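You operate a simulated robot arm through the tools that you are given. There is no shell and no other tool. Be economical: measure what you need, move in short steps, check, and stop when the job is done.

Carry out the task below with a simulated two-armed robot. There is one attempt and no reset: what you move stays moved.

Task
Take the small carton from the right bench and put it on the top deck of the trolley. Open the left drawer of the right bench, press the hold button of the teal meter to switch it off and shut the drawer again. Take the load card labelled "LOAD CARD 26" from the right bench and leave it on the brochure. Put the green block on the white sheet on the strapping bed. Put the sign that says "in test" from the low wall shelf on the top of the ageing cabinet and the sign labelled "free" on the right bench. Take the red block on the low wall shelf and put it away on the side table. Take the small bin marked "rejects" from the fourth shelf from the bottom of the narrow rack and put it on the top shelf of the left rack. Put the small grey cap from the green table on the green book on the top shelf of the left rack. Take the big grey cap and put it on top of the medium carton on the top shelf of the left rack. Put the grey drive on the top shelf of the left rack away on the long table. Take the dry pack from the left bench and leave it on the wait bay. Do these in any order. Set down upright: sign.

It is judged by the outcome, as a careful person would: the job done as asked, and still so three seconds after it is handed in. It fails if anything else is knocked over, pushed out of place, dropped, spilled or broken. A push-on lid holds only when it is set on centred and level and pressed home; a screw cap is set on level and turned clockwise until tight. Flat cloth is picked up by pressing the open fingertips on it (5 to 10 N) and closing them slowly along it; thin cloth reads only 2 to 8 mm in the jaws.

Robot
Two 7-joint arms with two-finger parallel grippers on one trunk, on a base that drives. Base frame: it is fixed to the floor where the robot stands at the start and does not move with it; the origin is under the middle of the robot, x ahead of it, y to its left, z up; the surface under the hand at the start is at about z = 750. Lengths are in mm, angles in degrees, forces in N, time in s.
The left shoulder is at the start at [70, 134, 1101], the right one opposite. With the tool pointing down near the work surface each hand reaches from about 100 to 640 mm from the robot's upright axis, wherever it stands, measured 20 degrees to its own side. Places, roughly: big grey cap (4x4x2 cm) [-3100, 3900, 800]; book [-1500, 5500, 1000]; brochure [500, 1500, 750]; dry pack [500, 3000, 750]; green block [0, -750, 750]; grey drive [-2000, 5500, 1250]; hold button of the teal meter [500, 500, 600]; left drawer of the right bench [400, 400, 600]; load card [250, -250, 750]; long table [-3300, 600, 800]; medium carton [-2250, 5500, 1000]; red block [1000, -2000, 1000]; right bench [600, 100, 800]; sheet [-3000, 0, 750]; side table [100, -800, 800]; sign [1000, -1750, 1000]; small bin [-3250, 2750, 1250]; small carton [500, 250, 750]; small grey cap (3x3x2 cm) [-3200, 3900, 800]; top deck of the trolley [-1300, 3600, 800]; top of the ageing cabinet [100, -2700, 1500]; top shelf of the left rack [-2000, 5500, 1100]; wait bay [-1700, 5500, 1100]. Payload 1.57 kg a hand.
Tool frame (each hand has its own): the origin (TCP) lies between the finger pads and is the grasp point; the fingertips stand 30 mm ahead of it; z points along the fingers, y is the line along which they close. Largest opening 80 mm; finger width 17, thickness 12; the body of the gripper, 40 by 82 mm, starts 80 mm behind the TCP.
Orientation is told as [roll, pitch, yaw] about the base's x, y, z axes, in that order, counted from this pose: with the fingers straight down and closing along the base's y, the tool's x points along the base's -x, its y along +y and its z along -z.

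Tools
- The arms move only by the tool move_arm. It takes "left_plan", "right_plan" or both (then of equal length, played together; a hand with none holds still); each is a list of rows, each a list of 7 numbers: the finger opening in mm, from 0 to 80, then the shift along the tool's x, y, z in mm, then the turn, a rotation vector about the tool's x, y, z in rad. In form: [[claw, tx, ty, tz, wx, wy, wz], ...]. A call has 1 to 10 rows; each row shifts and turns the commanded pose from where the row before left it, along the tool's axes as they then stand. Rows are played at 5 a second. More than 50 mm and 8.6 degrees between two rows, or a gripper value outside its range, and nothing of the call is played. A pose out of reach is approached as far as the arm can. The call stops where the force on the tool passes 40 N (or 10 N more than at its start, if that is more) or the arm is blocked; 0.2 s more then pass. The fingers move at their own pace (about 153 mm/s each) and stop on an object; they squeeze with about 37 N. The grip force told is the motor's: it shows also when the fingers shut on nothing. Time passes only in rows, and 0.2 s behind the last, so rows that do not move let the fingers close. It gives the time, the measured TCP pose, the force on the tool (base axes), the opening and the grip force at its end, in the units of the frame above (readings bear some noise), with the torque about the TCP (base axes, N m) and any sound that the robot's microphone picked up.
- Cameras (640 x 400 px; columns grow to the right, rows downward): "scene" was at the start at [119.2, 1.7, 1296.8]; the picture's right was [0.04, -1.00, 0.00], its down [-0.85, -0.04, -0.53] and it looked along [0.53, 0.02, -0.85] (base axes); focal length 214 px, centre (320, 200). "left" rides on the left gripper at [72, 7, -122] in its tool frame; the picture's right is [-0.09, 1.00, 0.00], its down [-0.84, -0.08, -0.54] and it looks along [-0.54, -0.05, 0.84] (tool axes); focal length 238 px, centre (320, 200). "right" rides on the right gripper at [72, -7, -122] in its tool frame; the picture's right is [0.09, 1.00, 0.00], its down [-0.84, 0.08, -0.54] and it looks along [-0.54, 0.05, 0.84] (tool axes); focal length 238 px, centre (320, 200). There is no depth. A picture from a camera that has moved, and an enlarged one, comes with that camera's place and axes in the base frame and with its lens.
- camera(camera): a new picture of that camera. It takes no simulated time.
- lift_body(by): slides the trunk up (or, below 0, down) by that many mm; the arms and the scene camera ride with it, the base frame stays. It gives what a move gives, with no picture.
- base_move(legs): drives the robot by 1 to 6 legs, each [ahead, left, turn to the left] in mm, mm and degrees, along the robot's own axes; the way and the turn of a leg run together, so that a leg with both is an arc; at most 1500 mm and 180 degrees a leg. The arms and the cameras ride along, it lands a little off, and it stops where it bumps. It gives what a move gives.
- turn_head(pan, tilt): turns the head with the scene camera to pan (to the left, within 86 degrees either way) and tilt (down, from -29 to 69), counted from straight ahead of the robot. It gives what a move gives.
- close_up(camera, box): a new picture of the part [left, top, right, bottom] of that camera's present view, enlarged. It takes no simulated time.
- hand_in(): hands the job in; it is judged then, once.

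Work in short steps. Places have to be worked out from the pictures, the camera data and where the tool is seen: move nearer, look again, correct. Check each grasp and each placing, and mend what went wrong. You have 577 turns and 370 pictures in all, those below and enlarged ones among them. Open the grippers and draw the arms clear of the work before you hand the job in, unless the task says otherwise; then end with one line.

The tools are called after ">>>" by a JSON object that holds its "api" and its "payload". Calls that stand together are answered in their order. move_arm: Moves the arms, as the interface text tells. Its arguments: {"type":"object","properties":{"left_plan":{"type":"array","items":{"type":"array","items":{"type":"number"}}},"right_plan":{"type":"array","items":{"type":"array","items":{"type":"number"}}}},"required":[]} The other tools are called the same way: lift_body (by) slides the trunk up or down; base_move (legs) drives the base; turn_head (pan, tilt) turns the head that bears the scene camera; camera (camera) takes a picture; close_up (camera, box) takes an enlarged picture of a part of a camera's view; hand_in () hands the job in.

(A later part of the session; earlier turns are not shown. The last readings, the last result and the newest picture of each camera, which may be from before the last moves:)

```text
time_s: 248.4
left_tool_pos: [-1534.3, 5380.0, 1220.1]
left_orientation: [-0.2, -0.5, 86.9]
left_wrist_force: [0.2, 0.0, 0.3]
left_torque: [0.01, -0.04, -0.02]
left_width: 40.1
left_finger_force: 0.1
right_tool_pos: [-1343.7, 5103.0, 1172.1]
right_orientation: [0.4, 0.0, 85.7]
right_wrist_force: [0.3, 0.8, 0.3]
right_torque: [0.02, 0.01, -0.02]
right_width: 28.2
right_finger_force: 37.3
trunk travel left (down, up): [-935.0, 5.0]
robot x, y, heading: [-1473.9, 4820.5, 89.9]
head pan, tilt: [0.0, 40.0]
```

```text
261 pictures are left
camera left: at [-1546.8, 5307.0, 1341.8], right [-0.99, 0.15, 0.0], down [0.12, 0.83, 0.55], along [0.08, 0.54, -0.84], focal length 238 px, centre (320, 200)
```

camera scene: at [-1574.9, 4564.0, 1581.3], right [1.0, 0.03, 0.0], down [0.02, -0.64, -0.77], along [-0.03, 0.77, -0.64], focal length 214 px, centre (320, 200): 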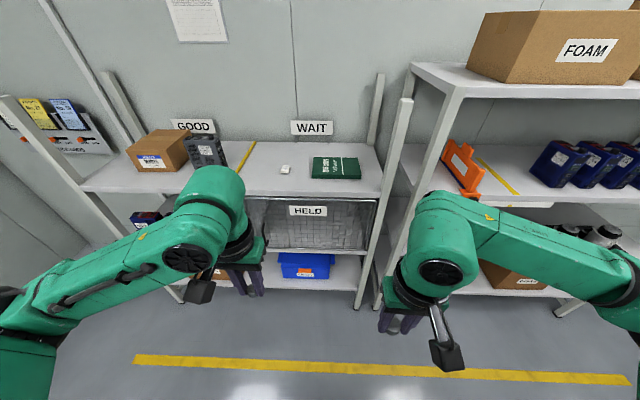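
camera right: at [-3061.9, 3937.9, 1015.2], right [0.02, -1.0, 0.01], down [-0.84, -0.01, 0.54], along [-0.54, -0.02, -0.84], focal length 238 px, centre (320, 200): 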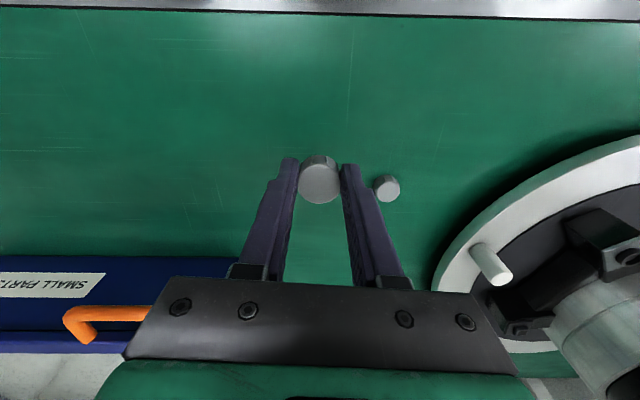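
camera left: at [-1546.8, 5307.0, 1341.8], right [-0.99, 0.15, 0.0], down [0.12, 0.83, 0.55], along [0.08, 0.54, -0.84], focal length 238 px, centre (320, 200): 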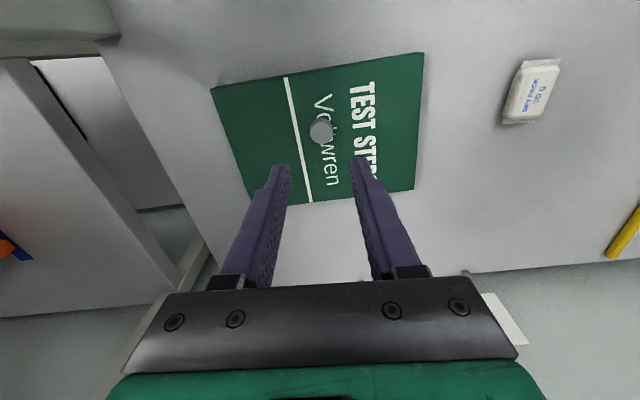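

Small cap is on the book. Retract, raise the right hand and move along to the medium carton.

>>> {"api": "move_arm", "payload": {"left_plan": [[40, 48, 0, 0, 0, 0, 0], [40, 48, 0, 0, 0, 0, 0], [40, 48, 0, 0, 0, 0, 0], [40, 48, 0, 0, 0, 0, 0], [40, 10, 20, -40, 0, 0, 0]], "right_plan": [[20, 0, 0, -40, 0, 0, 0], [20, 0, 0, -40, 0, 0, 0], [20, 0, 0, -40, 0, 0, 0], [20, 0, 0, -10, 0, 0, 0], [20, 0, 0, 0, 0, 0, 0]]}}

>>> {"api": "base_move", "payload": {"legs": [[-120, 0, 0], [0, 770, 0]]}}

>>> {"api": "turn_head", "payload": {"pan": 0, "tilt": 45}}

>>> {"api": "camera", "payload": {"camera": "scene"}}

>>> {"api": "camera", "payload": {"camera": "right"}}

```text
time_s: 249.6
left_tool_pos: [-1563.3, 5175.5, 1257.9]
left_orientation: [0.0, -0.5, 86.8]
left_wrist_force: [-0.8, -0.1, -0.1]
left_torque: [0.01, -0.01, 0.01]
left_width: 39.7
left_finger_force: 0.1
right_tool_pos: [-1342.0, 5102.0, 1302.2]
right_orientation: [0.5, 0.0, 85.7]
right_wrist_force: [-0.6, -0.7, -0.4]
right_torque: [0.0, 0.0, -0.04]
right_width: 28.5
right_finger_force: 37.4
trunk travel left (down, up): [-935.0, 5.0]
robot x, y, heading: [-1480.5, 4816.0, 89.8]
head pan, tilt: [0.0, 40.0]
```

```text
time_s: 254.6
left_tool_pos: [-2327.6, 5062.7, 1258.5]
left_orientation: [0.1, -0.5, 86.6]
left_wrist_force: [-0.5, -0.1, 0.2]
left_torque: [-0.02, 0.04, -0.04]
left_width: 39.9
left_finger_force: 0.0
right_tool_pos: [-2105.8, 4987.4, 1302.3]
right_orientation: [0.6, 0.0, 85.4]
right_wrist_force: [0.1, -1.0, -1.9]
right_torque: [0.01, 0.02, 0.0]
right_width: 28.5
right_finger_force: 36.9
trunk travel left (down, up): [-935.0, 5.0]
robot x, y, heading: [-2243.5, 4700.5, 89.4]
head pan, tilt: [0.0, 40.0]
```

```text
time_s: 255.2
left_tool_pos: [-2327.5, 5062.5, 1258.6]
left_orientation: [0.1, -0.6, 86.6]
left_wrist_force: [0.7, -0.4, 0.2]
left_torque: [-0.03, 0.02, 0.0]
left_width: 39.9
left_finger_force: 0.1
right_tool_pos: [-2106.5, 4988.4, 1303.1]
right_orientation: [0.3, 0.0, 85.4]
right_wrist_force: [-0.2, 0.7, -0.4]
right_torque: [0.0, -0.05, -0.02]
right_width: 28.5
right_finger_force: 37.4
trunk travel left (down, up): [-935.0, 5.0]
robot x, y, heading: [-2246.5, 4703.4, 89.8]
head pan, tilt: [0.0, 45.0]
```

```text
260 pictures are left
camera scene: at [-2242.3, 4834.1, 1574.1], right [1.0, -0.01, 0.0], down [-0.01, -0.71, -0.71], along [0.01, 0.71, -0.71], focal length 214 px, centre (320, 200)
```

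scene: 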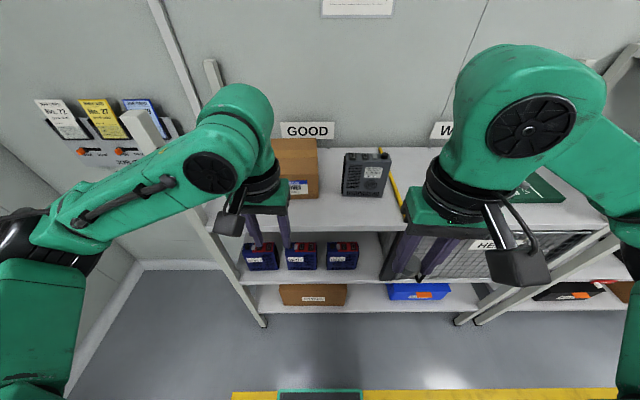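

```text
259 pictures are left
camera right: at [-2104.5, 4915.4, 1424.9], right [-1.0, -0.01, 0.01], down [-0.01, 0.84, 0.54], along [-0.01, 0.54, -0.84], focal length 238 px, centre (320, 200)
```

right: 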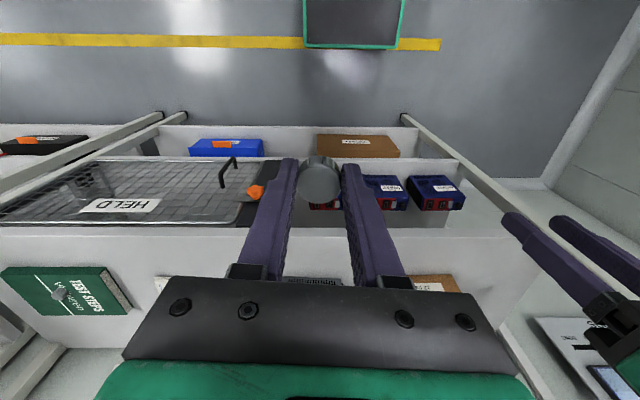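

>>> {"api": "camera", "payload": {"camera": "left"}}

```text
258 pictures are left
camera left: at [-2339.7, 4989.8, 1379.9], right [-0.99, 0.15, 0.0], down [0.13, 0.83, 0.55], along [0.08, 0.54, -0.84], focal length 238 px, centre (320, 200)
```

left: 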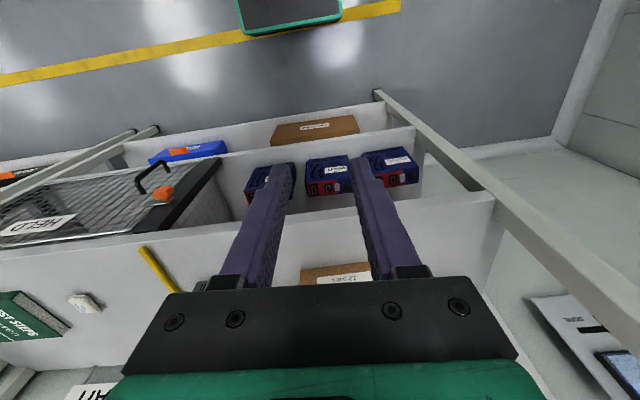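

Carton spans about x -2415…-2241, front at y≈5352, top ≈1152. Shift the base so the right hand lines up at x≈-2328.

>>> {"api": "move_arm", "payload": {"left_plan": [[40, 40, 25, 0, 0, 0, 0], [40, 40, 25, 0, 0, 0, 0], [40, 0, 0, 0, 0, 0, 0]], "right_plan": [[20, -20, 35, 0, 0, 0, 0], [20, -20, 35, 0, 0, 0, 0], [20, 0, 0, 0, 0, 0, 0]]}}

>>> {"api": "base_move", "payload": {"legs": [[0, 150, 0], [150, 0, 0]]}}

>>> {"api": "camera", "payload": {"camera": "right"}}

>>> {"api": "camera", "payload": {"camera": "scene"}}

```text
time_s: 256.0
left_tool_pos: [-2379.3, 5010.5, 1270.1]
left_orientation: [0.0, -0.4, 86.5]
left_wrist_force: [0.2, 0.5, 0.0]
left_torque: [0.03, 0.02, 0.02]
left_width: 40.0
left_finger_force: 0.0
left hand out of reach, approached as far as the arm can: row 2
right_tool_pos: [-2169.8, 5032.5, 1304.4]
right_orientation: [0.5, 0.0, 85.4]
right_wrist_force: [-0.4, -0.7, -0.6]
right_torque: [0.0, 0.03, 0.01]
right_width: 28.5
right_finger_force: 36.5
trunk travel left (down, up): [-935.0, 5.0]
robot x, y, heading: [-2242.7, 4702.3, 89.5]
head pan, tilt: [0.0, 45.0]
```

```text
time_s: 258.3
left_tool_pos: [-2530.9, 5152.9, 1271.9]
left_orientation: [-0.1, -0.7, 86.9]
left_wrist_force: [0.1, -0.2, 0.0]
left_torque: [-0.02, -0.04, 0.03]
left_width: 40.4
left_finger_force: 0.1
right_tool_pos: [-2323.3, 5177.3, 1304.9]
right_orientation: [0.4, -0.1, 85.6]
right_wrist_force: [0.0, -0.4, -0.6]
right_torque: [0.03, -0.02, 0.0]
right_width: 28.4
right_finger_force: 36.9
trunk travel left (down, up): [-935.0, 5.0]
robot x, y, heading: [-2395.3, 4851.8, 89.8]
head pan, tilt: [0.0, 45.0]
```

```text
257 pictures are left
camera right: at [-2321.0, 5105.0, 1427.7], right [-1.0, -0.02, 0.01], down [-0.01, 0.84, 0.55], along [-0.01, 0.54, -0.84], focal length 238 px, centre (320, 200)
```

right: 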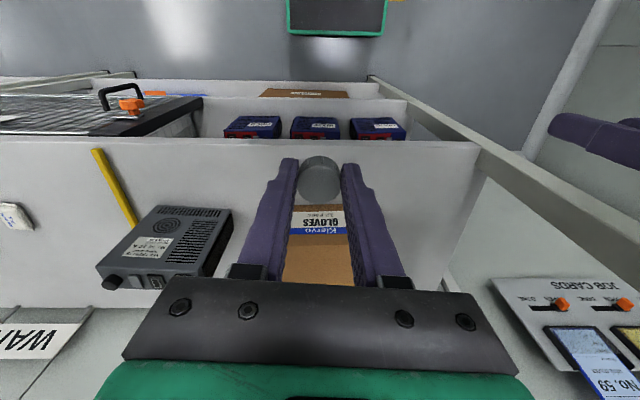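

```text
256 pictures are left
camera scene: at [-2393.2, 4977.0, 1574.5], right [1.0, 0.0, 0.0], down [0.0, -0.71, -0.71], along [0.0, 0.71, -0.71], focal length 214 px, centre (320, 200)
```

scene: 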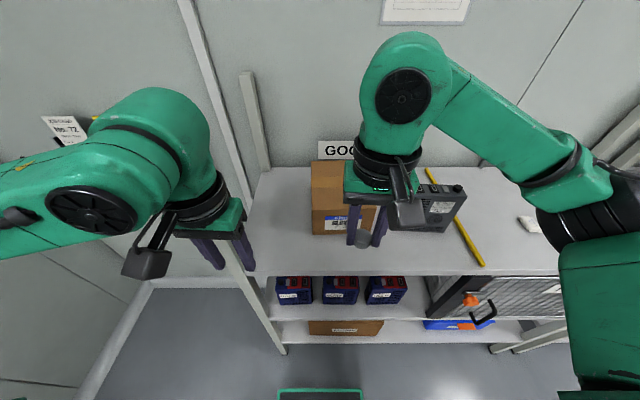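

>>> {"api": "move_arm", "payload": {"right_plan": [[20, -48, 0, 0, 0, 0, 0], [20, -48, 0, 0, 0, 0, 0], [20, -48, 4, 0, 0, 0, 0], [20, -48, 4, 0, 0, 0, 0], [20, -45, 4, 0, 0, 0, 0], [20, -20, 4, 0, 0, 0, 0], [20, 0, 0, 40, 0, 0, 0], [20, 0, 0, 0, 0, 0, 0]]}}

>>> {"api": "camera", "payload": {"camera": "right"}}

```text
time_s: 260.1
left_tool_pos: [-2532.0, 5157.8, 1271.5]
left_orientation: [-0.1, -0.5, 86.8]
left_wrist_force: [0.2, 0.1, -0.2]
left_torque: [-0.04, 0.0, -0.01]
left_width: 40.1
left_finger_force: 0.1
right_tool_pos: [-2314.3, 5421.7, 1262.3]
right_orientation: [0.4, 0.1, 85.7]
right_wrist_force: [-0.4, 0.5, 0.4]
right_torque: [-0.03, 0.02, 0.01]
right_width: 28.2
right_finger_force: 37.0
right hand out of reach, approached as far as the arm can: row 6
trunk travel left (down, up): [-935.0, 5.0]
robot x, y, heading: [-2391.3, 4850.3, 90.0]
head pan, tilt: [0.0, 45.0]
```

```text
255 pictures are left
camera right: at [-2312.5, 5350.4, 1384.7], right [-1.0, -0.02, 0.01], down [-0.01, 0.84, 0.54], along [-0.01, 0.54, -0.84], focal length 238 px, centre (320, 200)
```

right: 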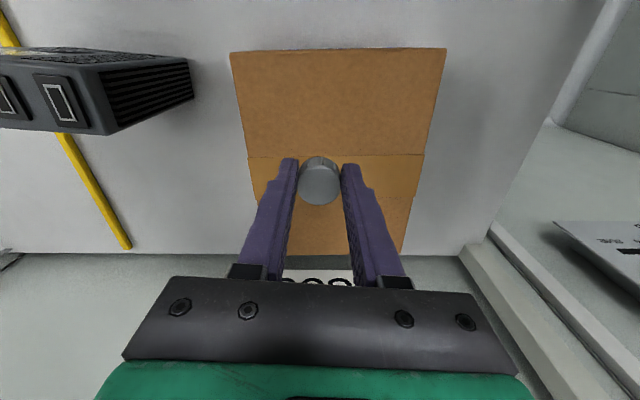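

>>> {"api": "move_arm", "payload": {"right_plan": [[20, 0, 6, 15, 0, 0, 0], [20, 0, 0, 10, 0, 0, 0], [20, 0, 0, 3, 0, 0, 0], [20, 0, 0, 3, 0, 0, 0], [20, 0, 0, 3, 0, 0, 0], [20, 0, 0, 3, 0, 0, 0], [20, 0, 0, 3, 0, 0, 0], [20, 0, 0, 3, 0, 0, 0], [20, 0, 0, 3, 0, 0, 0], [20, 0, 0, 3, 0, 0, 0]]}}

```text
time_s: 262.3
left_tool_pos: [-2530.9, 5157.5, 1271.2]
left_orientation: [-0.1, -0.6, 86.8]
left_wrist_force: [0.3, 0.1, -0.8]
left_torque: [0.0, 0.02, 0.02]
left_width: 40.1
left_finger_force: 0.0
right_tool_pos: [-2321.0, 5421.3, 1213.2]
right_orientation: [0.4, -0.1, 85.7]
right_wrist_force: [0.9, -0.6, -0.2]
right_torque: [0.01, 0.0, 0.01]
right_width: 28.3
right_finger_force: 37.0
trunk travel left (down, up): [-935.0, 5.0]
robot x, y, heading: [-2389.8, 4850.8, 89.6]
head pan, tilt: [0.0, 45.0]
```

>>> {"api": "move_arm", "payload": {"right_plan": [[20, 0, 0, 2, 0, 0, 0], [20, 0, 0, 2, 0, 0, 0], [20, 0, 0, 2, 0, 0, 0], [20, 0, 0, 2, 0, 0, 0], [20, 0, 0, 2, 0, 0, 0], [20, 0, 0, 2, 0, 0, 0], [20, 0, 0, 2, 0, 0, 0], [20, 0, 0, 2, 0, 0, 0], [20, 0, 0, 2, 0, 0, 0], [20, 0, 0, 2, 0, 0, 0]]}}

>>> {"api": "camera", "payload": {"camera": "right"}}

```text
time_s: 264.4
left_tool_pos: [-2530.6, 5153.8, 1270.1]
left_orientation: [0.0, -0.6, 86.8]
left_wrist_force: [-0.5, 0.1, 0.3]
left_torque: [-0.02, 0.04, 0.03]
left_width: 40.0
left_finger_force: 0.0
right_tool_pos: [-2321.6, 5419.8, 1200.8]
right_orientation: [0.9, -0.5, 85.6]
right_wrist_force: [0.8, -2.9, 10.6]
right_torque: [-0.08, -0.11, -0.02]
right_width: 28.4
right_finger_force: 36.2
trunk travel left (down, up): [-935.0, 5.0]
robot x, y, heading: [-2392.1, 4850.6, 89.9]
head pan, tilt: [0.0, 45.0]
stopped in row 10 (right hand): the force on the tool passed its limit at 41 N (the readings are from after the stop); the commanded pose is now the measured one
```

```text
254 pictures are left
camera right: at [-2318.7, 5346.9, 1321.7], right [-1.0, -0.02, 0.01], down [-0.01, 0.83, 0.55], along [-0.02, 0.55, -0.83], focal length 238 px, centre (320, 200)
```

right: 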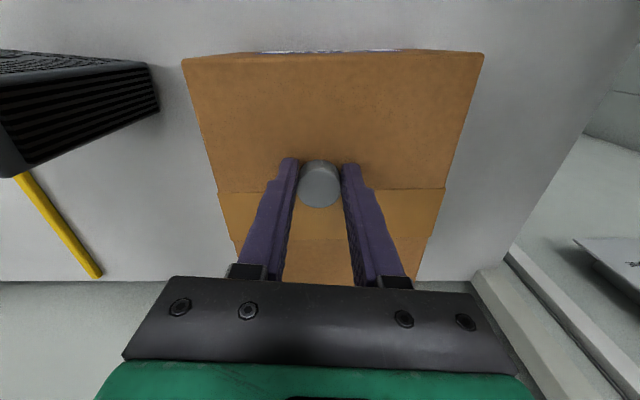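

Contact on the carton top. Release and rise.

>>> {"api": "move_arm", "payload": {"right_plan": [[50, 0, 0, 0, 0, 0, 0], [50, 0, 0, -5, 0, 0, 0], [50, 0, 0, -30, 0, 0, 0], [50, 0, 0, -45, 0, 0, 0]]}}

>>> {"api": "camera", "payload": {"camera": "right"}}

```text
time_s: 265.4
left_tool_pos: [-2533.5, 5155.0, 1270.9]
left_orientation: [-0.1, -0.6, 86.8]
left_wrist_force: [0.4, 0.0, 0.2]
left_torque: [-0.01, -0.01, -0.01]
left_width: 40.1
left_finger_force: 0.1
right_tool_pos: [-2322.6, 5419.6, 1280.7]
right_orientation: [0.5, -0.4, 85.6]
right_wrist_force: [-1.1, 0.1, 0.1]
right_torque: [0.03, 0.0, -0.01]
right_width: 50.2
right_finger_force: 0.1
trunk travel left (down, up): [-935.0, 5.0]
robot x, y, heading: [-2397.9, 4851.4, 89.7]
head pan, tilt: [0.0, 45.0]
```

```text
253 pictures are left
camera right: at [-2320.4, 5346.1, 1402.1], right [-1.0, -0.02, 0.01], down [-0.01, 0.84, 0.55], along [-0.02, 0.55, -0.84], focal length 238 px, centre (320, 200)
```

right: 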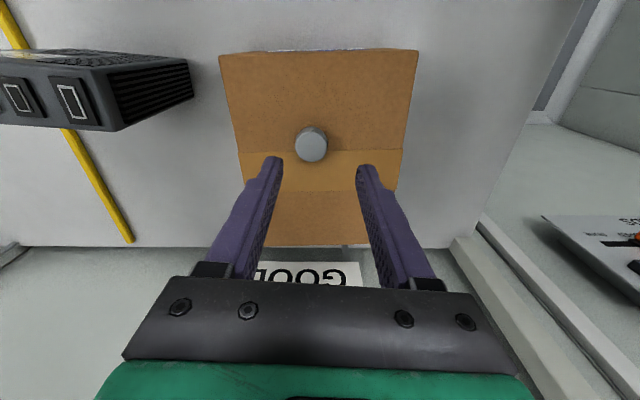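

Big cap placed. Now retract and line up the right hand with the grey drive.

>>> {"api": "move_arm", "payload": {"right_plan": [[80, 48, 0, 0, 0, 0, 0], [80, 48, 0, 0, 0, 0, 0], [80, 48, 0, 0, 0, 0, 0], [80, 48, 0, 0, 0, 0, 0]]}}

>>> {"api": "base_move", "payload": {"legs": [[0, -270, 0]]}}

>>> {"api": "camera", "payload": {"camera": "right"}}

>>> {"api": "camera", "payload": {"camera": "scene"}}

```text
time_s: 266.4
left_tool_pos: [-2529.4, 5155.6, 1270.9]
left_orientation: [0.0, -0.5, 86.9]
left_wrist_force: [-0.6, -0.4, -0.2]
left_torque: [0.0, 0.0, 0.0]
left_width: 40.2
left_finger_force: 0.1
right_tool_pos: [-2332.5, 5228.6, 1279.0]
right_orientation: [0.6, -0.4, 85.6]
right_wrist_force: [-0.5, 0.2, -0.7]
right_torque: [0.02, 0.0, -0.01]
right_width: 79.8
right_finger_force: 0.1
trunk travel left (down, up): [-935.0, 5.0]
robot x, y, heading: [-2393.6, 4852.6, 89.8]
head pan, tilt: [0.0, 45.0]
```

```text
time_s: 268.3
left_tool_pos: [-2267.8, 5156.3, 1270.7]
left_orientation: [-0.2, -0.4, 86.9]
left_wrist_force: [-0.1, -0.9, 0.4]
left_torque: [0.02, 0.0, 0.01]
left_width: 40.0
left_finger_force: 0.0
right_tool_pos: [-2070.8, 5228.7, 1278.6]
right_orientation: [0.6, -0.3, 85.7]
right_wrist_force: [0.0, -0.4, 0.6]
right_torque: [-0.01, -0.06, -0.01]
right_width: 80.1
right_finger_force: 0.1
trunk travel left (down, up): [-935.0, 5.0]
robot x, y, heading: [-2123.6, 4855.3, 89.6]
head pan, tilt: [0.0, 45.0]
```

```text
252 pictures are left
camera right: at [-2068.7, 5155.8, 1399.7], right [-1.0, -0.02, 0.01], down [-0.01, 0.84, 0.55], along [-0.02, 0.55, -0.84], focal length 238 px, centre (320, 200)
```

right: 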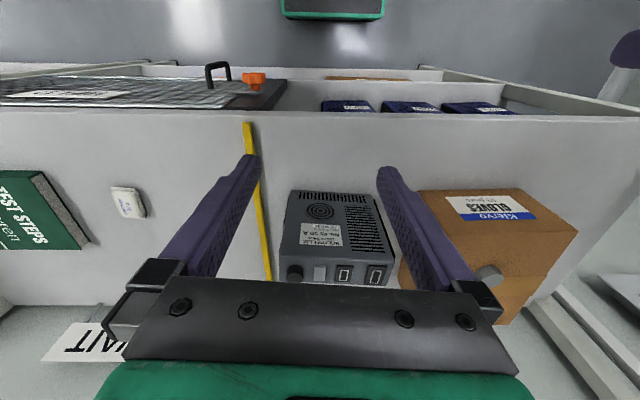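

```text
251 pictures are left
camera scene: at [-2129.3, 4980.7, 1574.0], right [1.0, 0.0, 0.0], down [0.0, -0.71, -0.71], along [0.0, 0.71, -0.71], focal length 214 px, centre (320, 200)
```

scene: 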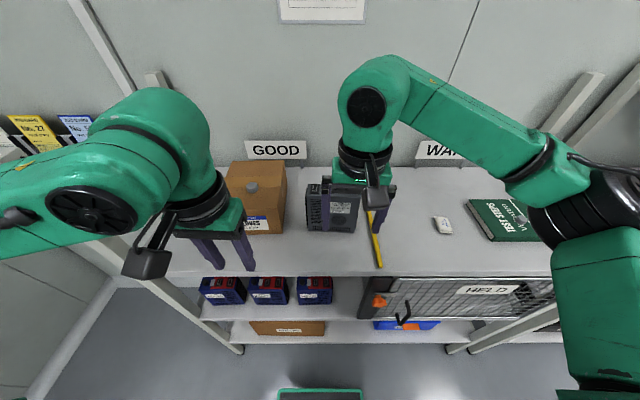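

The drive stands upright: about 130 wide (x), 50 thick (y), top ≈1220, centre ≈ [-2098, 5385]. I'll raise the right hand and turn it 90° so it closes along y.

>>> {"api": "move_arm", "payload": {"right_plan": [[80, 0, 0, -30, 0, 0, 0.149], [80, 0, 0, 0, 0, 0, 0.149], [80, 0, 0, 0, 0, 0, 0.149], [80, 0, 0, 0, 0, 0, 0.149], [80, 0, 0, 0, 0, 0, 0.149], [80, 0, 0, 0, 0, 0, 0.149], [80, 0, 0, 0, 0, 0, 0.149], [80, 0, 0, 0, 0, 0, 0.149], [80, 0, 0, 0, 0, 0, 0.149], [80, 0, 0, 0, 0, 0, 0.149]]}}

>>> {"api": "camera", "payload": {"camera": "right"}}

```text
time_s: 270.5
left_tool_pos: [-2263.9, 5156.9, 1271.1]
left_orientation: [-0.1, -0.5, 86.9]
left_wrist_force: [-1.3, 0.0, -0.4]
left_torque: [0.01, 0.03, -0.01]
left_width: 39.7
left_finger_force: 0.1
right_tool_pos: [-2067.2, 5228.4, 1307.2]
right_orientation: [0.4, 0.5, 0.2]
right_wrist_force: [0.5, 0.4, 0.6]
right_torque: [-0.02, 0.0, 0.03]
right_width: 80.0
right_finger_force: 0.1
trunk travel left (down, up): [-935.0, 5.0]
robot x, y, heading: [-2124.3, 4851.1, 89.8]
head pan, tilt: [0.0, 45.0]
```

```text
250 pictures are left
camera right: at [-2137.8, 5220.7, 1430.6], right [-0.09, 1.0, 0.01], down [0.84, 0.08, 0.53], along [0.53, 0.06, -0.85], focal length 238 px, centre (320, 200)
```

right: 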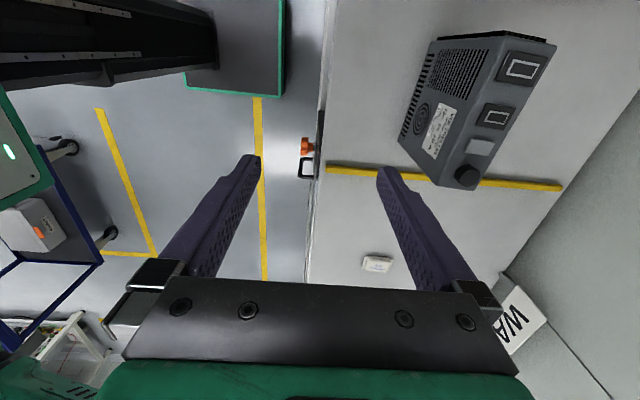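

>>> {"api": "move_arm", "payload": {"right_plan": [[80, 8, 48, 0, 0, 0, 0], [80, 8, 48, 0, 0, 0, 0], [80, 9, 48, 0, 0, 0, 0], [80, 0, 7, 20, 0, 0, 0], [80, 0, 0, 0, 0, 0, 0]]}}

>>> {"api": "camera", "payload": {"camera": "right"}}

```text
time_s: 271.7
left_tool_pos: [-2264.0, 5154.9, 1270.6]
left_orientation: [0.0, -0.5, 86.9]
left_wrist_force: [0.1, -0.1, -0.1]
left_torque: [-0.02, 0.03, -0.03]
left_width: 40.0
left_finger_force: 0.0
right_tool_pos: [-2091.7, 5381.0, 1289.4]
right_orientation: [0.4, 0.6, 0.3]
right_wrist_force: [0.0, -0.8, 0.0]
right_torque: [-0.02, -0.01, 0.01]
right_width: 80.2
right_finger_force: 0.1
trunk travel left (down, up): [-935.0, 5.0]
robot x, y, heading: [-2128.6, 4849.5, 89.8]
head pan, tilt: [0.0, 45.0]
```

```text
249 pictures are left
camera right: at [-2161.4, 5372.4, 1411.4], right [-0.1, 1.0, 0.01], down [0.84, 0.08, 0.53], along [0.53, 0.06, -0.85], focal length 238 px, centre (320, 200)
```

right: 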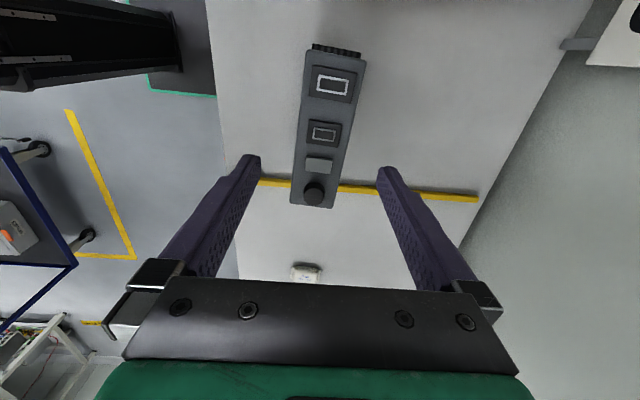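

>>> {"api": "move_arm", "payload": {"right_plan": [[80, 0, 0, 40, 0, 0, 0], [80, 0, 0, 25, 0, 0, 0], [80, 0, 0, 20, 0, 0, 0], [80, 0, 0, 15, 0, 0, 0], [80, 0, 0, 0, 0, 0, 0]]}}

>>> {"api": "camera", "payload": {"camera": "right"}}

```text
time_s: 272.9
left_tool_pos: [-2264.2, 5155.8, 1271.6]
left_orientation: [-0.1, -0.5, 86.8]
left_wrist_force: [-0.5, -0.1, 0.1]
left_torque: [0.01, 0.02, 0.0]
left_width: 40.1
left_finger_force: 0.1
right_tool_pos: [-2094.5, 5380.6, 1188.8]
right_orientation: [0.3, 0.6, 0.3]
right_wrist_force: [0.6, -0.2, 0.2]
right_torque: [-0.03, -0.01, 0.01]
right_width: 80.1
right_finger_force: 0.0
trunk travel left (down, up): [-935.0, 5.0]
robot x, y, heading: [-2126.1, 4851.8, 89.8]
head pan, tilt: [0.0, 45.0]
```

```text
248 pictures are left
camera right: at [-2164.6, 5372.0, 1311.5], right [-0.1, 1.0, 0.01], down [0.84, 0.08, 0.53], along [0.53, 0.06, -0.85], focal length 238 px, centre (320, 200)
```

right: 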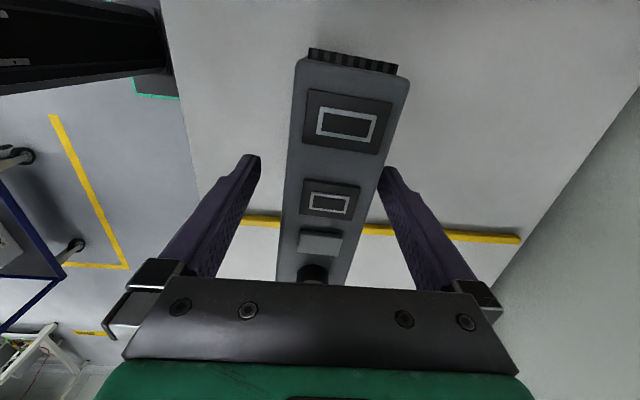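

>>> {"api": "move_arm", "payload": {"right_plan": [[50, 0, 0, 0, 0, 0, 0], [30, 0, 0, 0, 0, 0, 0], [30, 0, 0, 0, 0, 0, 0], [30, 0, 0, -10, 0, 0, 0], [30, 0, 0, -30, 0, 0, 0], [30, 0, 0, -40, 0, 0, 0]]}}

>>> {"api": "camera", "payload": {"camera": "right"}}

>>> {"api": "camera", "payload": {"camera": "scene"}}

```text
time_s: 274.3
left_tool_pos: [-2264.5, 5156.7, 1269.9]
left_orientation: [0.0, -0.6, 86.9]
left_wrist_force: [0.6, -0.1, 0.1]
left_torque: [0.02, 0.01, 0.03]
left_width: 39.9
left_finger_force: 0.1
right_tool_pos: [-2094.8, 5379.6, 1268.1]
right_orientation: [0.3, 0.6, 0.3]
right_wrist_force: [-0.2, 0.1, -9.2]
right_torque: [-0.04, 0.02, -0.02]
right_width: 46.9
right_finger_force: 36.6
trunk travel left (down, up): [-935.0, 5.0]
robot x, y, heading: [-2127.8, 4851.9, 89.6]
head pan, tilt: [0.0, 45.0]
```

```text
247 pictures are left
camera right: at [-2164.7, 5371.1, 1391.3], right [-0.1, 1.0, 0.01], down [0.84, 0.08, 0.53], along [0.53, 0.06, -0.85], focal length 238 px, centre (320, 200)
```

right: 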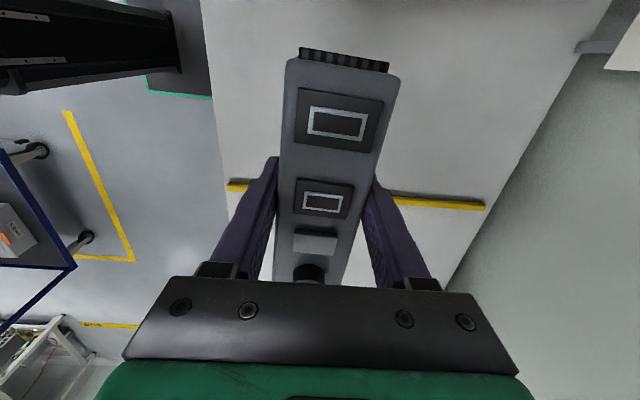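

```text
246 pictures are left
camera scene: at [-2125.7, 4980.8, 1574.0], right [1.0, 0.0, 0.0], down [0.0, -0.71, -0.71], along [0.0, 0.71, -0.71], focal length 214 px, centre (320, 200)
```

scene: 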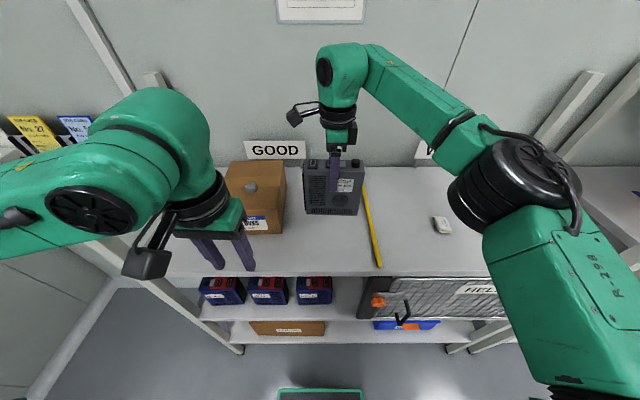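

The drive is lifted (≈0.95 kg). Retract and travel toward the long table.

>>> {"api": "move_arm", "payload": {"right_plan": [[30, 0, -48, 0, 0, 0, 0], [30, 0, -48, 0, 0, 0, 0], [30, 0, -48, 0, 0, 0, 0]]}}

>>> {"api": "base_move", "payload": {"legs": [[-430, 0, 0], [0, 0, 90], [320, 0, 0], [0, 0, 90]]}}

>>> {"api": "turn_head", "payload": {"pan": 0, "tilt": 25}}

>>> {"api": "camera", "payload": {"camera": "scene"}}

```text
time_s: 275.1
left_tool_pos: [-2264.7, 5155.7, 1270.2]
left_orientation: [0.0, -0.5, 86.9]
left_wrist_force: [-0.3, -0.3, -0.2]
left_torque: [0.01, 0.02, -0.01]
left_width: 40.1
left_finger_force: 0.0
right_tool_pos: [-2092.7, 5233.4, 1269.0]
right_orientation: [0.4, 0.7, 0.2]
right_wrist_force: [-0.7, -0.6, -10.4]
right_torque: [0.0, 0.03, 0.03]
right_width: 46.6
right_finger_force: 37.0
trunk travel left (down, up): [-935.0, 5.0]
robot x, y, heading: [-2126.7, 4847.6, 89.9]
head pan, tilt: [0.0, 45.0]
```

```text
time_s: 287.1
left_tool_pos: [-2306.7, 4119.5, 1271.8]
left_orientation: [-0.1, -0.4, -92.8]
left_wrist_force: [0.8, -1.0, -0.3]
left_torque: [0.0, 0.01, 0.01]
left_width: 40.0
left_finger_force: 0.0
right_tool_pos: [-2477.6, 4038.8, 1268.2]
right_orientation: [0.2, 0.5, -179.5]
right_wrist_force: [-0.4, -0.8, -9.5]
right_torque: [0.01, 0.03, 0.02]
right_width: 46.3
right_finger_force: 37.0
trunk travel left (down, up): [-935.0, 5.0]
robot x, y, heading: [-2444.0, 4425.1, -89.7]
head pan, tilt: [0.0, 45.0]
```

```text
time_s: 287.9
left_tool_pos: [-2307.6, 4119.8, 1271.1]
left_orientation: [0.2, -0.4, -92.9]
left_wrist_force: [-0.6, -0.4, 0.8]
left_torque: [0.0, 0.01, -0.01]
left_width: 39.9
left_finger_force: 0.0
right_tool_pos: [-2478.8, 4040.1, 1267.9]
right_orientation: [0.2, 0.6, -179.5]
right_wrist_force: [-0.8, -0.1, -9.9]
right_torque: [0.01, -0.01, -0.03]
right_width: 46.5
right_finger_force: 37.1
trunk travel left (down, up): [-935.0, 5.0]
robot x, y, heading: [-2447.9, 4427.6, -90.1]
head pan, tilt: [0.0, 25.0]
```

```text
245 pictures are left
camera scene: at [-2446.3, 4280.4, 1604.4], right [-1.0, 0.0, 0.0], down [0.0, 0.42, -0.91], along [0.0, -0.91, -0.42], focal length 214 px, centre (320, 200)
```

scene: 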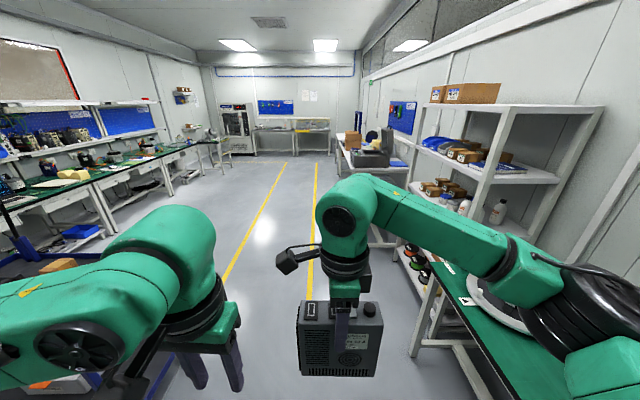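

>>> {"api": "base_move", "payload": {"legs": [[1500, 0, 0], [1300, 0, 0]]}}

>>> {"api": "turn_head", "payload": {"pan": -40, "tilt": 30}}

>>> {"api": "camera", "payload": {"camera": "scene"}}

```text
time_s: 301.5
left_tool_pos: [-2321.9, 1317.2, 1269.6]
left_orientation: [0.0, -0.5, -93.8]
left_wrist_force: [0.2, -0.4, 0.6]
left_torque: [-0.03, -0.01, 0.01]
left_width: 40.0
left_finger_force: 0.1
right_tool_pos: [-2493.8, 1241.6, 1267.8]
right_orientation: [0.3, 0.6, 179.7]
right_wrist_force: [0.0, 0.2, -10.0]
right_torque: [0.03, -0.01, 0.03]
right_width: 46.0
right_finger_force: 36.8
trunk travel left (down, up): [-935.0, 5.0]
robot x, y, heading: [-2454.6, 1623.7, -90.9]
head pan, tilt: [0.0, 25.0]
```

```text
time_s: 302.6
left_tool_pos: [-2320.3, 1316.0, 1270.5]
left_orientation: [0.0, -0.4, -93.7]
left_wrist_force: [0.1, -0.5, -0.6]
left_torque: [0.0, 0.0, 0.0]
left_width: 39.9
left_finger_force: 0.0
right_tool_pos: [-2493.6, 1238.6, 1269.0]
right_orientation: [0.3, 0.5, 179.7]
right_wrist_force: [-0.5, -1.7, -9.6]
right_torque: [-0.02, 0.0, -0.01]
right_width: 46.0
right_finger_force: 36.6
trunk travel left (down, up): [-935.0, 5.0]
robot x, y, heading: [-2456.7, 1623.1, -90.7]
head pan, tilt: [-40.0, 30.0]
```

```text
244 pictures are left
camera scene: at [-2515.7, 1502.9, 1596.5], right [-0.76, 0.65, 0.0], down [0.33, 0.38, -0.87], along [-0.57, -0.66, -0.5], focal length 214 px, centre (320, 200)
```

scene: 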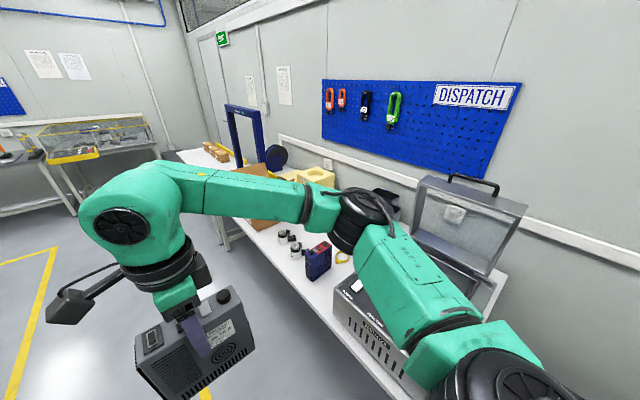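

>>> {"api": "base_move", "payload": {"legs": [[750, 0, 0.8], [0, 0, -90]]}}

>>> {"api": "turn_head", "payload": {"pan": 0, "tilt": 35}}

>>> {"api": "camera", "payload": {"camera": "scene"}}

>>> {"api": "turn_head", "payload": {"pan": 45, "tilt": 35}}

>>> {"api": "camera", "payload": {"camera": "scene"}}

```text
time_s: 310.5
left_tool_pos: [-2773.3, 748.5, 1270.8]
left_orientation: [0.0, -0.3, 175.5]
left_wrist_force: [-0.4, 0.4, -0.7]
left_torque: [0.01, 0.0, 0.01]
left_width: 40.1
left_finger_force: 0.1
right_tool_pos: [-2848.3, 921.6, 1268.2]
right_orientation: [0.4, 0.5, 88.9]
right_wrist_force: [0.6, -0.7, -9.3]
right_torque: [-0.01, -0.02, 0.0]
right_width: 45.8
right_finger_force: 36.7
trunk travel left (down, up): [-935.0, 5.0]
robot x, y, heading: [-2463.0, 878.5, 178.3]
head pan, tilt: [-40.0, 30.0]
```

```text
time_s: 311.6
left_tool_pos: [-2773.5, 747.7, 1272.1]
left_orientation: [0.0, -0.4, 175.4]
left_wrist_force: [-0.8, -0.1, -0.2]
left_torque: [0.01, 0.03, -0.02]
left_width: 40.1
left_finger_force: 0.0
right_tool_pos: [-2847.1, 922.4, 1267.4]
right_orientation: [0.3, 0.6, 88.9]
right_wrist_force: [0.6, -0.1, -9.4]
right_torque: [-0.05, 0.0, 0.0]
right_width: 46.1
right_finger_force: 37.0
trunk travel left (down, up): [-935.0, 5.0]
robot x, y, heading: [-2461.1, 879.7, 178.2]
head pan, tilt: [0.0, 35.0]
```

```text
243 pictures are left
camera scene: at [-2602.1, 882.1, 1588.7], right [0.03, 1.0, 0.0], down [0.57, -0.02, -0.82], along [-0.82, 0.02, -0.57], focal length 214 px, centre (320, 200)
```

scene: 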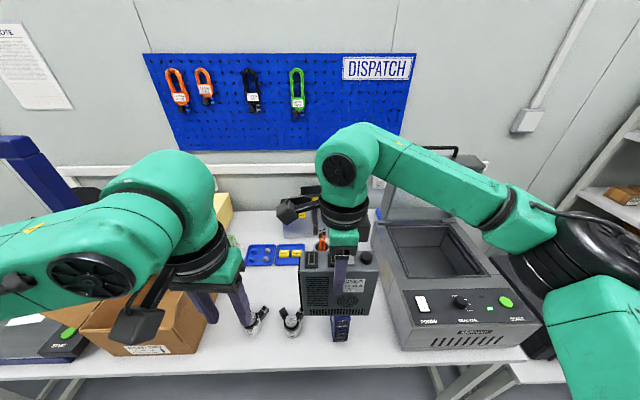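

```text
time_s: 312.7
left_tool_pos: [-2772.0, 748.6, 1270.7]
left_orientation: [0.0, -0.3, 175.5]
left_wrist_force: [0.9, 0.2, -0.2]
left_torque: [0.0, 0.04, 0.04]
left_width: 39.8
left_finger_force: 0.0
right_tool_pos: [-2846.6, 921.1, 1267.7]
right_orientation: [0.3, 0.6, 88.9]
right_wrist_force: [-0.1, 0.0, -9.8]
right_torque: [-0.06, 0.0, 0.02]
right_width: 46.3
right_finger_force: 37.5
trunk travel left (down, up): [-935.0, 5.0]
robot x, y, heading: [-2463.5, 878.5, 178.5]
head pan, tilt: [45.0, 35.0]
```

```text
242 pictures are left
camera scene: at [-2578.1, 819.1, 1588.7], right [-0.69, 0.73, 0.0], down [0.42, 0.39, -0.82], along [-0.59, -0.56, -0.57], focal length 214 px, centre (320, 200)
```

scene: 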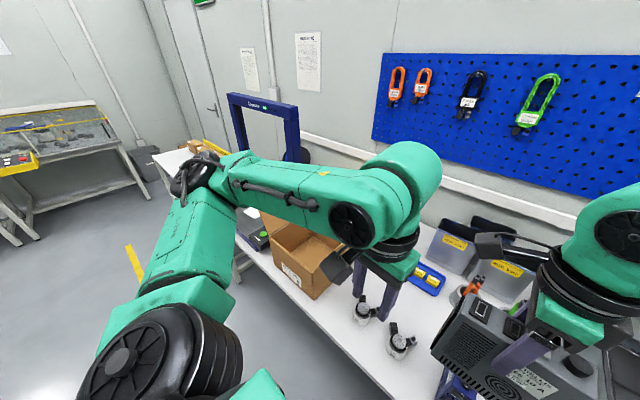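

>>> {"api": "camera", "payload": {"camera": "left"}}

>>> {"api": "camera", "payload": {"camera": "right"}}

```text
241 pictures are left
camera left: at [-2701.4, 735.7, 1392.4], right [-0.17, -0.99, 0.0], down [-0.82, 0.14, 0.55], along [-0.54, 0.09, -0.84], focal length 238 px, centre (320, 200)
```

left: 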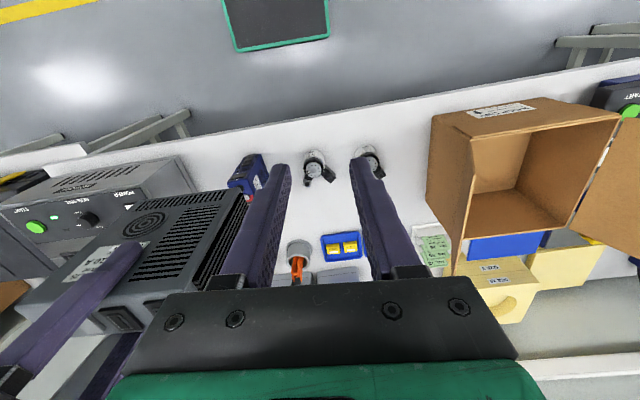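

```text
240 pictures are left
camera right: at [-2841.1, 851.1, 1390.7], right [-1.0, -0.07, 0.01], down [-0.06, 0.84, 0.53], along [-0.04, 0.53, -0.85], focal length 238 px, centre (320, 200)
```

right: 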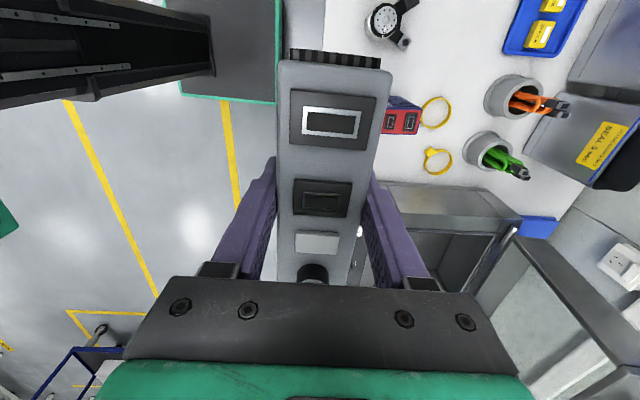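

Free spot on the long table around [-3120, 790] between the motors and the blue tray. Position the base and lower the trunk.

>>> {"api": "base_move", "payload": {"legs": [[80, 120, 1.7]]}}

>>> {"api": "lift_body", "payload": {"by": -180}}

>>> {"api": "move_arm", "payload": {"right_plan": [[30, 0, 45, 0, 0, 0, 0], [30, 0, 45, 0, 0, 0, 0], [30, 0, 45, 0, 0, 0, 0], [30, 0, 0, 0, 0, 0, 0]]}}

>>> {"api": "camera", "payload": {"camera": "right"}}

>>> {"api": "camera", "payload": {"camera": "left"}}

```text
time_s: 314.0
left_tool_pos: [-2847.3, 623.6, 1272.2]
left_orientation: [0.2, -0.5, 176.9]
left_wrist_force: [0.4, 0.4, 0.9]
left_torque: [0.0, 0.01, -0.01]
left_width: 40.0
left_finger_force: 0.0
right_tool_pos: [-2928.7, 793.5, 1268.2]
right_orientation: [0.4, 0.7, 90.5]
right_wrist_force: [0.9, 1.1, -8.6]
right_torque: [0.01, 0.0, -0.01]
right_width: 45.8
right_finger_force: 36.9
trunk travel left (down, up): [-935.0, 5.0]
robot x, y, heading: [-2546.4, 758.8, -179.9]
head pan, tilt: [45.0, 35.0]
```

```text
time_s: 316.0
left_tool_pos: [-2850.7, 619.7, 1091.3]
left_orientation: [0.1, -0.4, 177.0]
left_wrist_force: [-1.3, 0.6, -0.7]
left_torque: [0.0, 0.01, -0.03]
left_width: 40.0
left_finger_force: 0.0
right_tool_pos: [-2930.0, 791.5, 1087.8]
right_orientation: [0.3, 0.4, 90.4]
right_wrist_force: [0.0, -0.6, -8.9]
right_torque: [0.0, -0.01, -0.01]
right_width: 46.0
right_finger_force: 37.1
trunk travel left (down, up): [-755.0, 185.0]
robot x, y, heading: [-2545.5, 759.4, -180.2]
head pan, tilt: [45.0, 35.0]
```

```text
time_s: 317.0
left_tool_pos: [-2849.9, 619.9, 1090.0]
left_orientation: [0.0, -0.4, 177.0]
left_wrist_force: [-0.6, -0.4, 0.1]
left_torque: [0.0, 0.02, -0.03]
left_width: 39.8
left_finger_force: 0.0
right_tool_pos: [-3065.6, 787.8, 1089.9]
right_orientation: [0.3, 0.5, 90.5]
right_wrist_force: [0.2, 0.2, -9.8]
right_torque: [-0.04, 0.02, 0.02]
right_width: 45.8
right_finger_force: 37.0
trunk travel left (down, up): [-755.0, 185.0]
robot x, y, heading: [-2542.8, 757.9, -180.0]
head pan, tilt: [45.0, 35.0]
```

```text
239 pictures are left
camera right: at [-3057.4, 718.3, 1212.0], right [-0.99, -0.1, 0.01], down [-0.08, 0.84, 0.53], along [-0.06, 0.53, -0.84], focal length 238 px, centre (320, 200)
```

right: 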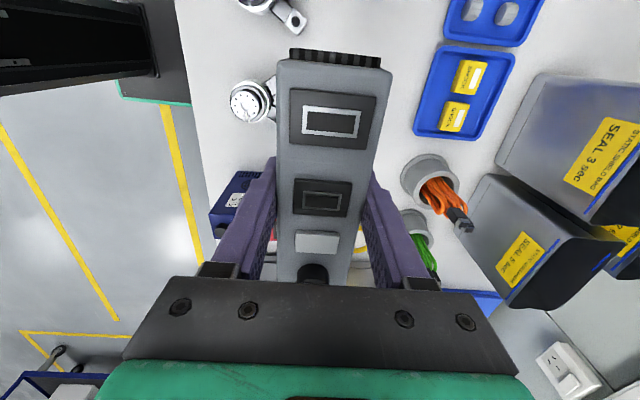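

```text
238 pictures are left
camera left: at [-2779.0, 609.6, 1212.4], right [-0.14, -0.99, 0.0], down [-0.83, 0.12, 0.55], along [-0.54, 0.08, -0.84], focal length 238 px, centre (320, 200)
```

left: 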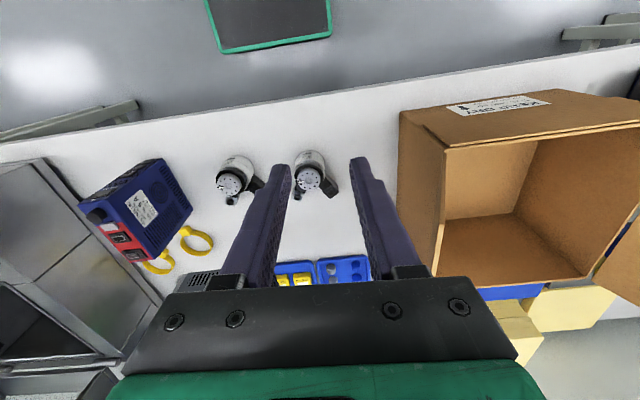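

>>> {"api": "move_arm", "payload": {"right_plan": [[30, 0, 40, 0, 0, 0, 0], [30, 0, 22, 0, 0, 0, 0], [30, 0, 0, 40, 0, 0, 0], [30, 0, 0, 40, 0, 0, 0], [30, 0, 0, 30, 0, 0, 0], [30, 0, 0, 0, 0, 0, 0]]}}

>>> {"api": "turn_head", "payload": {"pan": -5, "tilt": 45}}

>>> {"api": "camera", "payload": {"camera": "scene"}}

```text
time_s: 318.4
left_tool_pos: [-2851.0, 621.2, 1089.7]
left_orientation: [0.1, -0.3, 176.9]
left_wrist_force: [0.4, 1.5, 0.2]
left_torque: [-0.03, -0.02, 0.0]
left_width: 40.0
left_finger_force: 0.0
right_tool_pos: [-3113.7, 792.0, 977.7]
right_orientation: [0.3, 0.7, 90.5]
right_wrist_force: [0.1, 0.0, -9.6]
right_torque: [-0.04, -0.02, 0.0]
right_width: 46.1
right_finger_force: 36.8
right hand out of reach, approached as far as the arm can: row 2
trunk travel left (down, up): [-755.0, 185.0]
robot x, y, heading: [-2545.2, 759.1, -179.7]
head pan, tilt: [45.0, 35.0]
```

```text
time_s: 319.6
left_tool_pos: [-2852.0, 619.8, 1091.5]
left_orientation: [0.0, -0.4, 177.0]
left_wrist_force: [-0.5, 0.4, 0.1]
left_torque: [0.04, 0.0, -0.03]
left_width: 40.3
left_finger_force: 0.1
right_tool_pos: [-3115.4, 790.5, 976.9]
right_orientation: [0.2, 0.5, 90.5]
right_wrist_force: [0.4, -0.1, -9.3]
right_torque: [-0.02, -0.04, -0.01]
right_width: 45.8
right_finger_force: 37.2
trunk travel left (down, up): [-755.0, 185.0]
robot x, y, heading: [-2542.4, 761.6, -180.2]
head pan, tilt: [-5.0, 45.0]
```

```text
237 pictures are left
camera scene: at [-2677.6, 765.3, 1393.8], right [0.09, 1.0, 0.0], down [0.71, -0.06, -0.71], along [-0.7, 0.06, -0.71], focal length 214 px, centre (320, 200)
```

scene: 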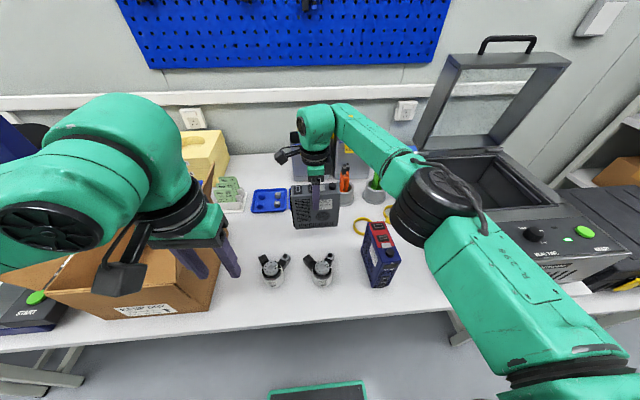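

>>> {"api": "move_arm", "payload": {"right_plan": [[30, 0, 0, 15, 0, 0, 0], [30, 0, 0, 10, 0, 0, 0], [30, 0, 0, 5, 0, 0, 0], [30, 0, 0, 5, 0, 0, 0], [30, 0, 0, 4, 0, 0, 0], [30, 0, 0, 4, 0, 0, 0], [30, 0, 0, 3, 0, 0, 0], [30, 0, 0, 3, 0, 0, 0], [30, 0, 0, 3, 0, 0, 0], [30, 0, 0, 3, 0, 0, 0]]}}

>>> {"api": "camera", "payload": {"camera": "scene"}}

```text
time_s: 321.8
left_tool_pos: [-2850.7, 620.1, 1091.0]
left_orientation: [0.0, -0.3, 177.0]
left_wrist_force: [0.2, -1.1, -0.1]
left_torque: [-0.02, 0.01, -0.02]
left_width: 40.0
left_finger_force: 0.0
right_tool_pos: [-3117.9, 790.4, 921.3]
right_orientation: [0.3, 0.5, 90.5]
right_wrist_force: [0.2, 0.0, -9.0]
right_torque: [0.02, 0.01, 0.0]
right_width: 45.9
right_finger_force: 36.5
trunk travel left (down, up): [-755.0, 185.0]
robot x, y, heading: [-2546.3, 758.9, -179.8]
head pan, tilt: [-5.0, 45.0]
```

```text
236 pictures are left
camera scene: at [-2677.6, 765.2, 1393.8], right [0.09, 1.0, 0.0], down [0.71, -0.06, -0.71], along [-0.7, 0.06, -0.71], focal length 214 px, centre (320, 200)
```

scene: 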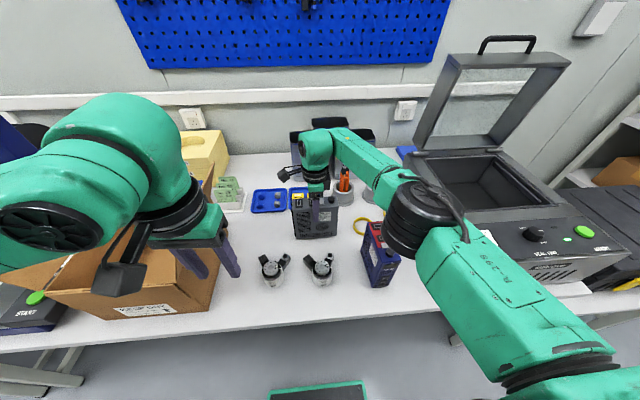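

>>> {"api": "move_arm", "payload": {"right_plan": [[30, 0, 0, 3, 0, 0, 0], [30, 0, 0, 3, 0, 0, 0], [30, 0, 0, 3, 0, 0, 0], [30, 0, 0, 3, 0, 0, 0], [30, 0, 0, 3, 0, 0, 0], [30, 0, 0, 3, 0, 0, 0], [30, 0, 0, 3, 0, 0, 0]]}}

>>> {"api": "close_up", "payload": {"camera": "scene", "box": [240, 150, 480, 300]}}

```text
time_s: 323.4
left_tool_pos: [-2849.7, 619.4, 1090.8]
left_orientation: [0.0, -0.5, 177.0]
left_wrist_force: [0.0, 0.0, -0.5]
left_torque: [0.01, -0.05, 0.0]
left_width: 40.0
left_finger_force: 0.0
right_tool_pos: [-3113.7, 790.0, 900.4]
right_orientation: [0.1, 0.6, 90.5]
right_wrist_force: [4.1, 3.0, 13.3]
right_torque: [-0.12, -0.58, -0.04]
right_width: 45.6
right_finger_force: 24.1
trunk travel left (down, up): [-755.0, 185.0]
robot x, y, heading: [-2540.8, 758.7, -179.7]
head pan, tilt: [-5.0, 45.0]
```

```text
2.67 times, centred on (360, 225) of scene
camera zoom: at [-2674.8, 765.3, 1394.1], right [0.09, 1.0, 0.0], down [0.7, -0.06, -0.71], along [-0.7, 0.06, -0.71], focal length 572 px, centre (213, 133)
```

zoom: 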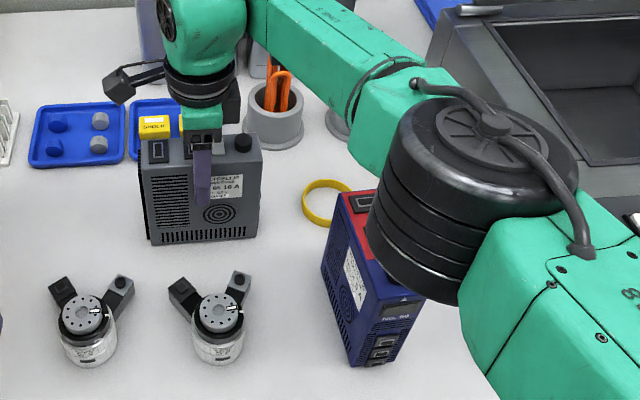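

Seated on the table. Release and rise.

>>> {"api": "move_arm", "payload": {"right_plan": [[45, 0, 0, -1, 0, 0, 0], [70, 0, 0, 0, 0, 0, 0], [70, 0, 0, -20, 0, 0, 0], [70, 0, 0, -45, 0, 0, 0], [70, 0, 0, -45, 0, 0, 0], [70, 0, 0, -45, 0, 0, 0], [70, 0, 0, -45, 0, 0, 0]]}}

>>> {"api": "camera", "payload": {"camera": "scene"}}

```text
time_s: 325.0
left_tool_pos: [-2847.7, 617.1, 1091.3]
left_orientation: [-0.1, -0.5, 177.1]
left_wrist_force: [-0.5, 0.2, -0.2]
left_torque: [0.02, 0.06, 0.0]
left_width: 39.8
left_finger_force: 0.1
right_tool_pos: [-3110.4, 791.1, 1101.6]
right_orientation: [0.4, 0.5, 90.5]
right_wrist_force: [1.0, 0.1, -0.5]
right_torque: [0.03, 0.02, -0.04]
right_width: 69.9
right_finger_force: 0.1
trunk travel left (down, up): [-755.0, 185.0]
robot x, y, heading: [-2541.7, 759.1, -180.3]
head pan, tilt: [-5.0, 45.0]
```

```text
234 pictures are left
camera scene: at [-2673.7, 763.5, 1394.2], right [0.09, 1.0, 0.0], down [0.7, -0.06, -0.71], along [-0.71, 0.06, -0.71], focal length 214 px, centre (320, 200)
```

scene: 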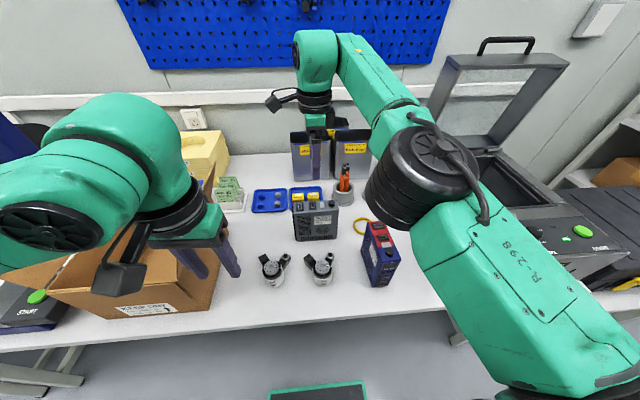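

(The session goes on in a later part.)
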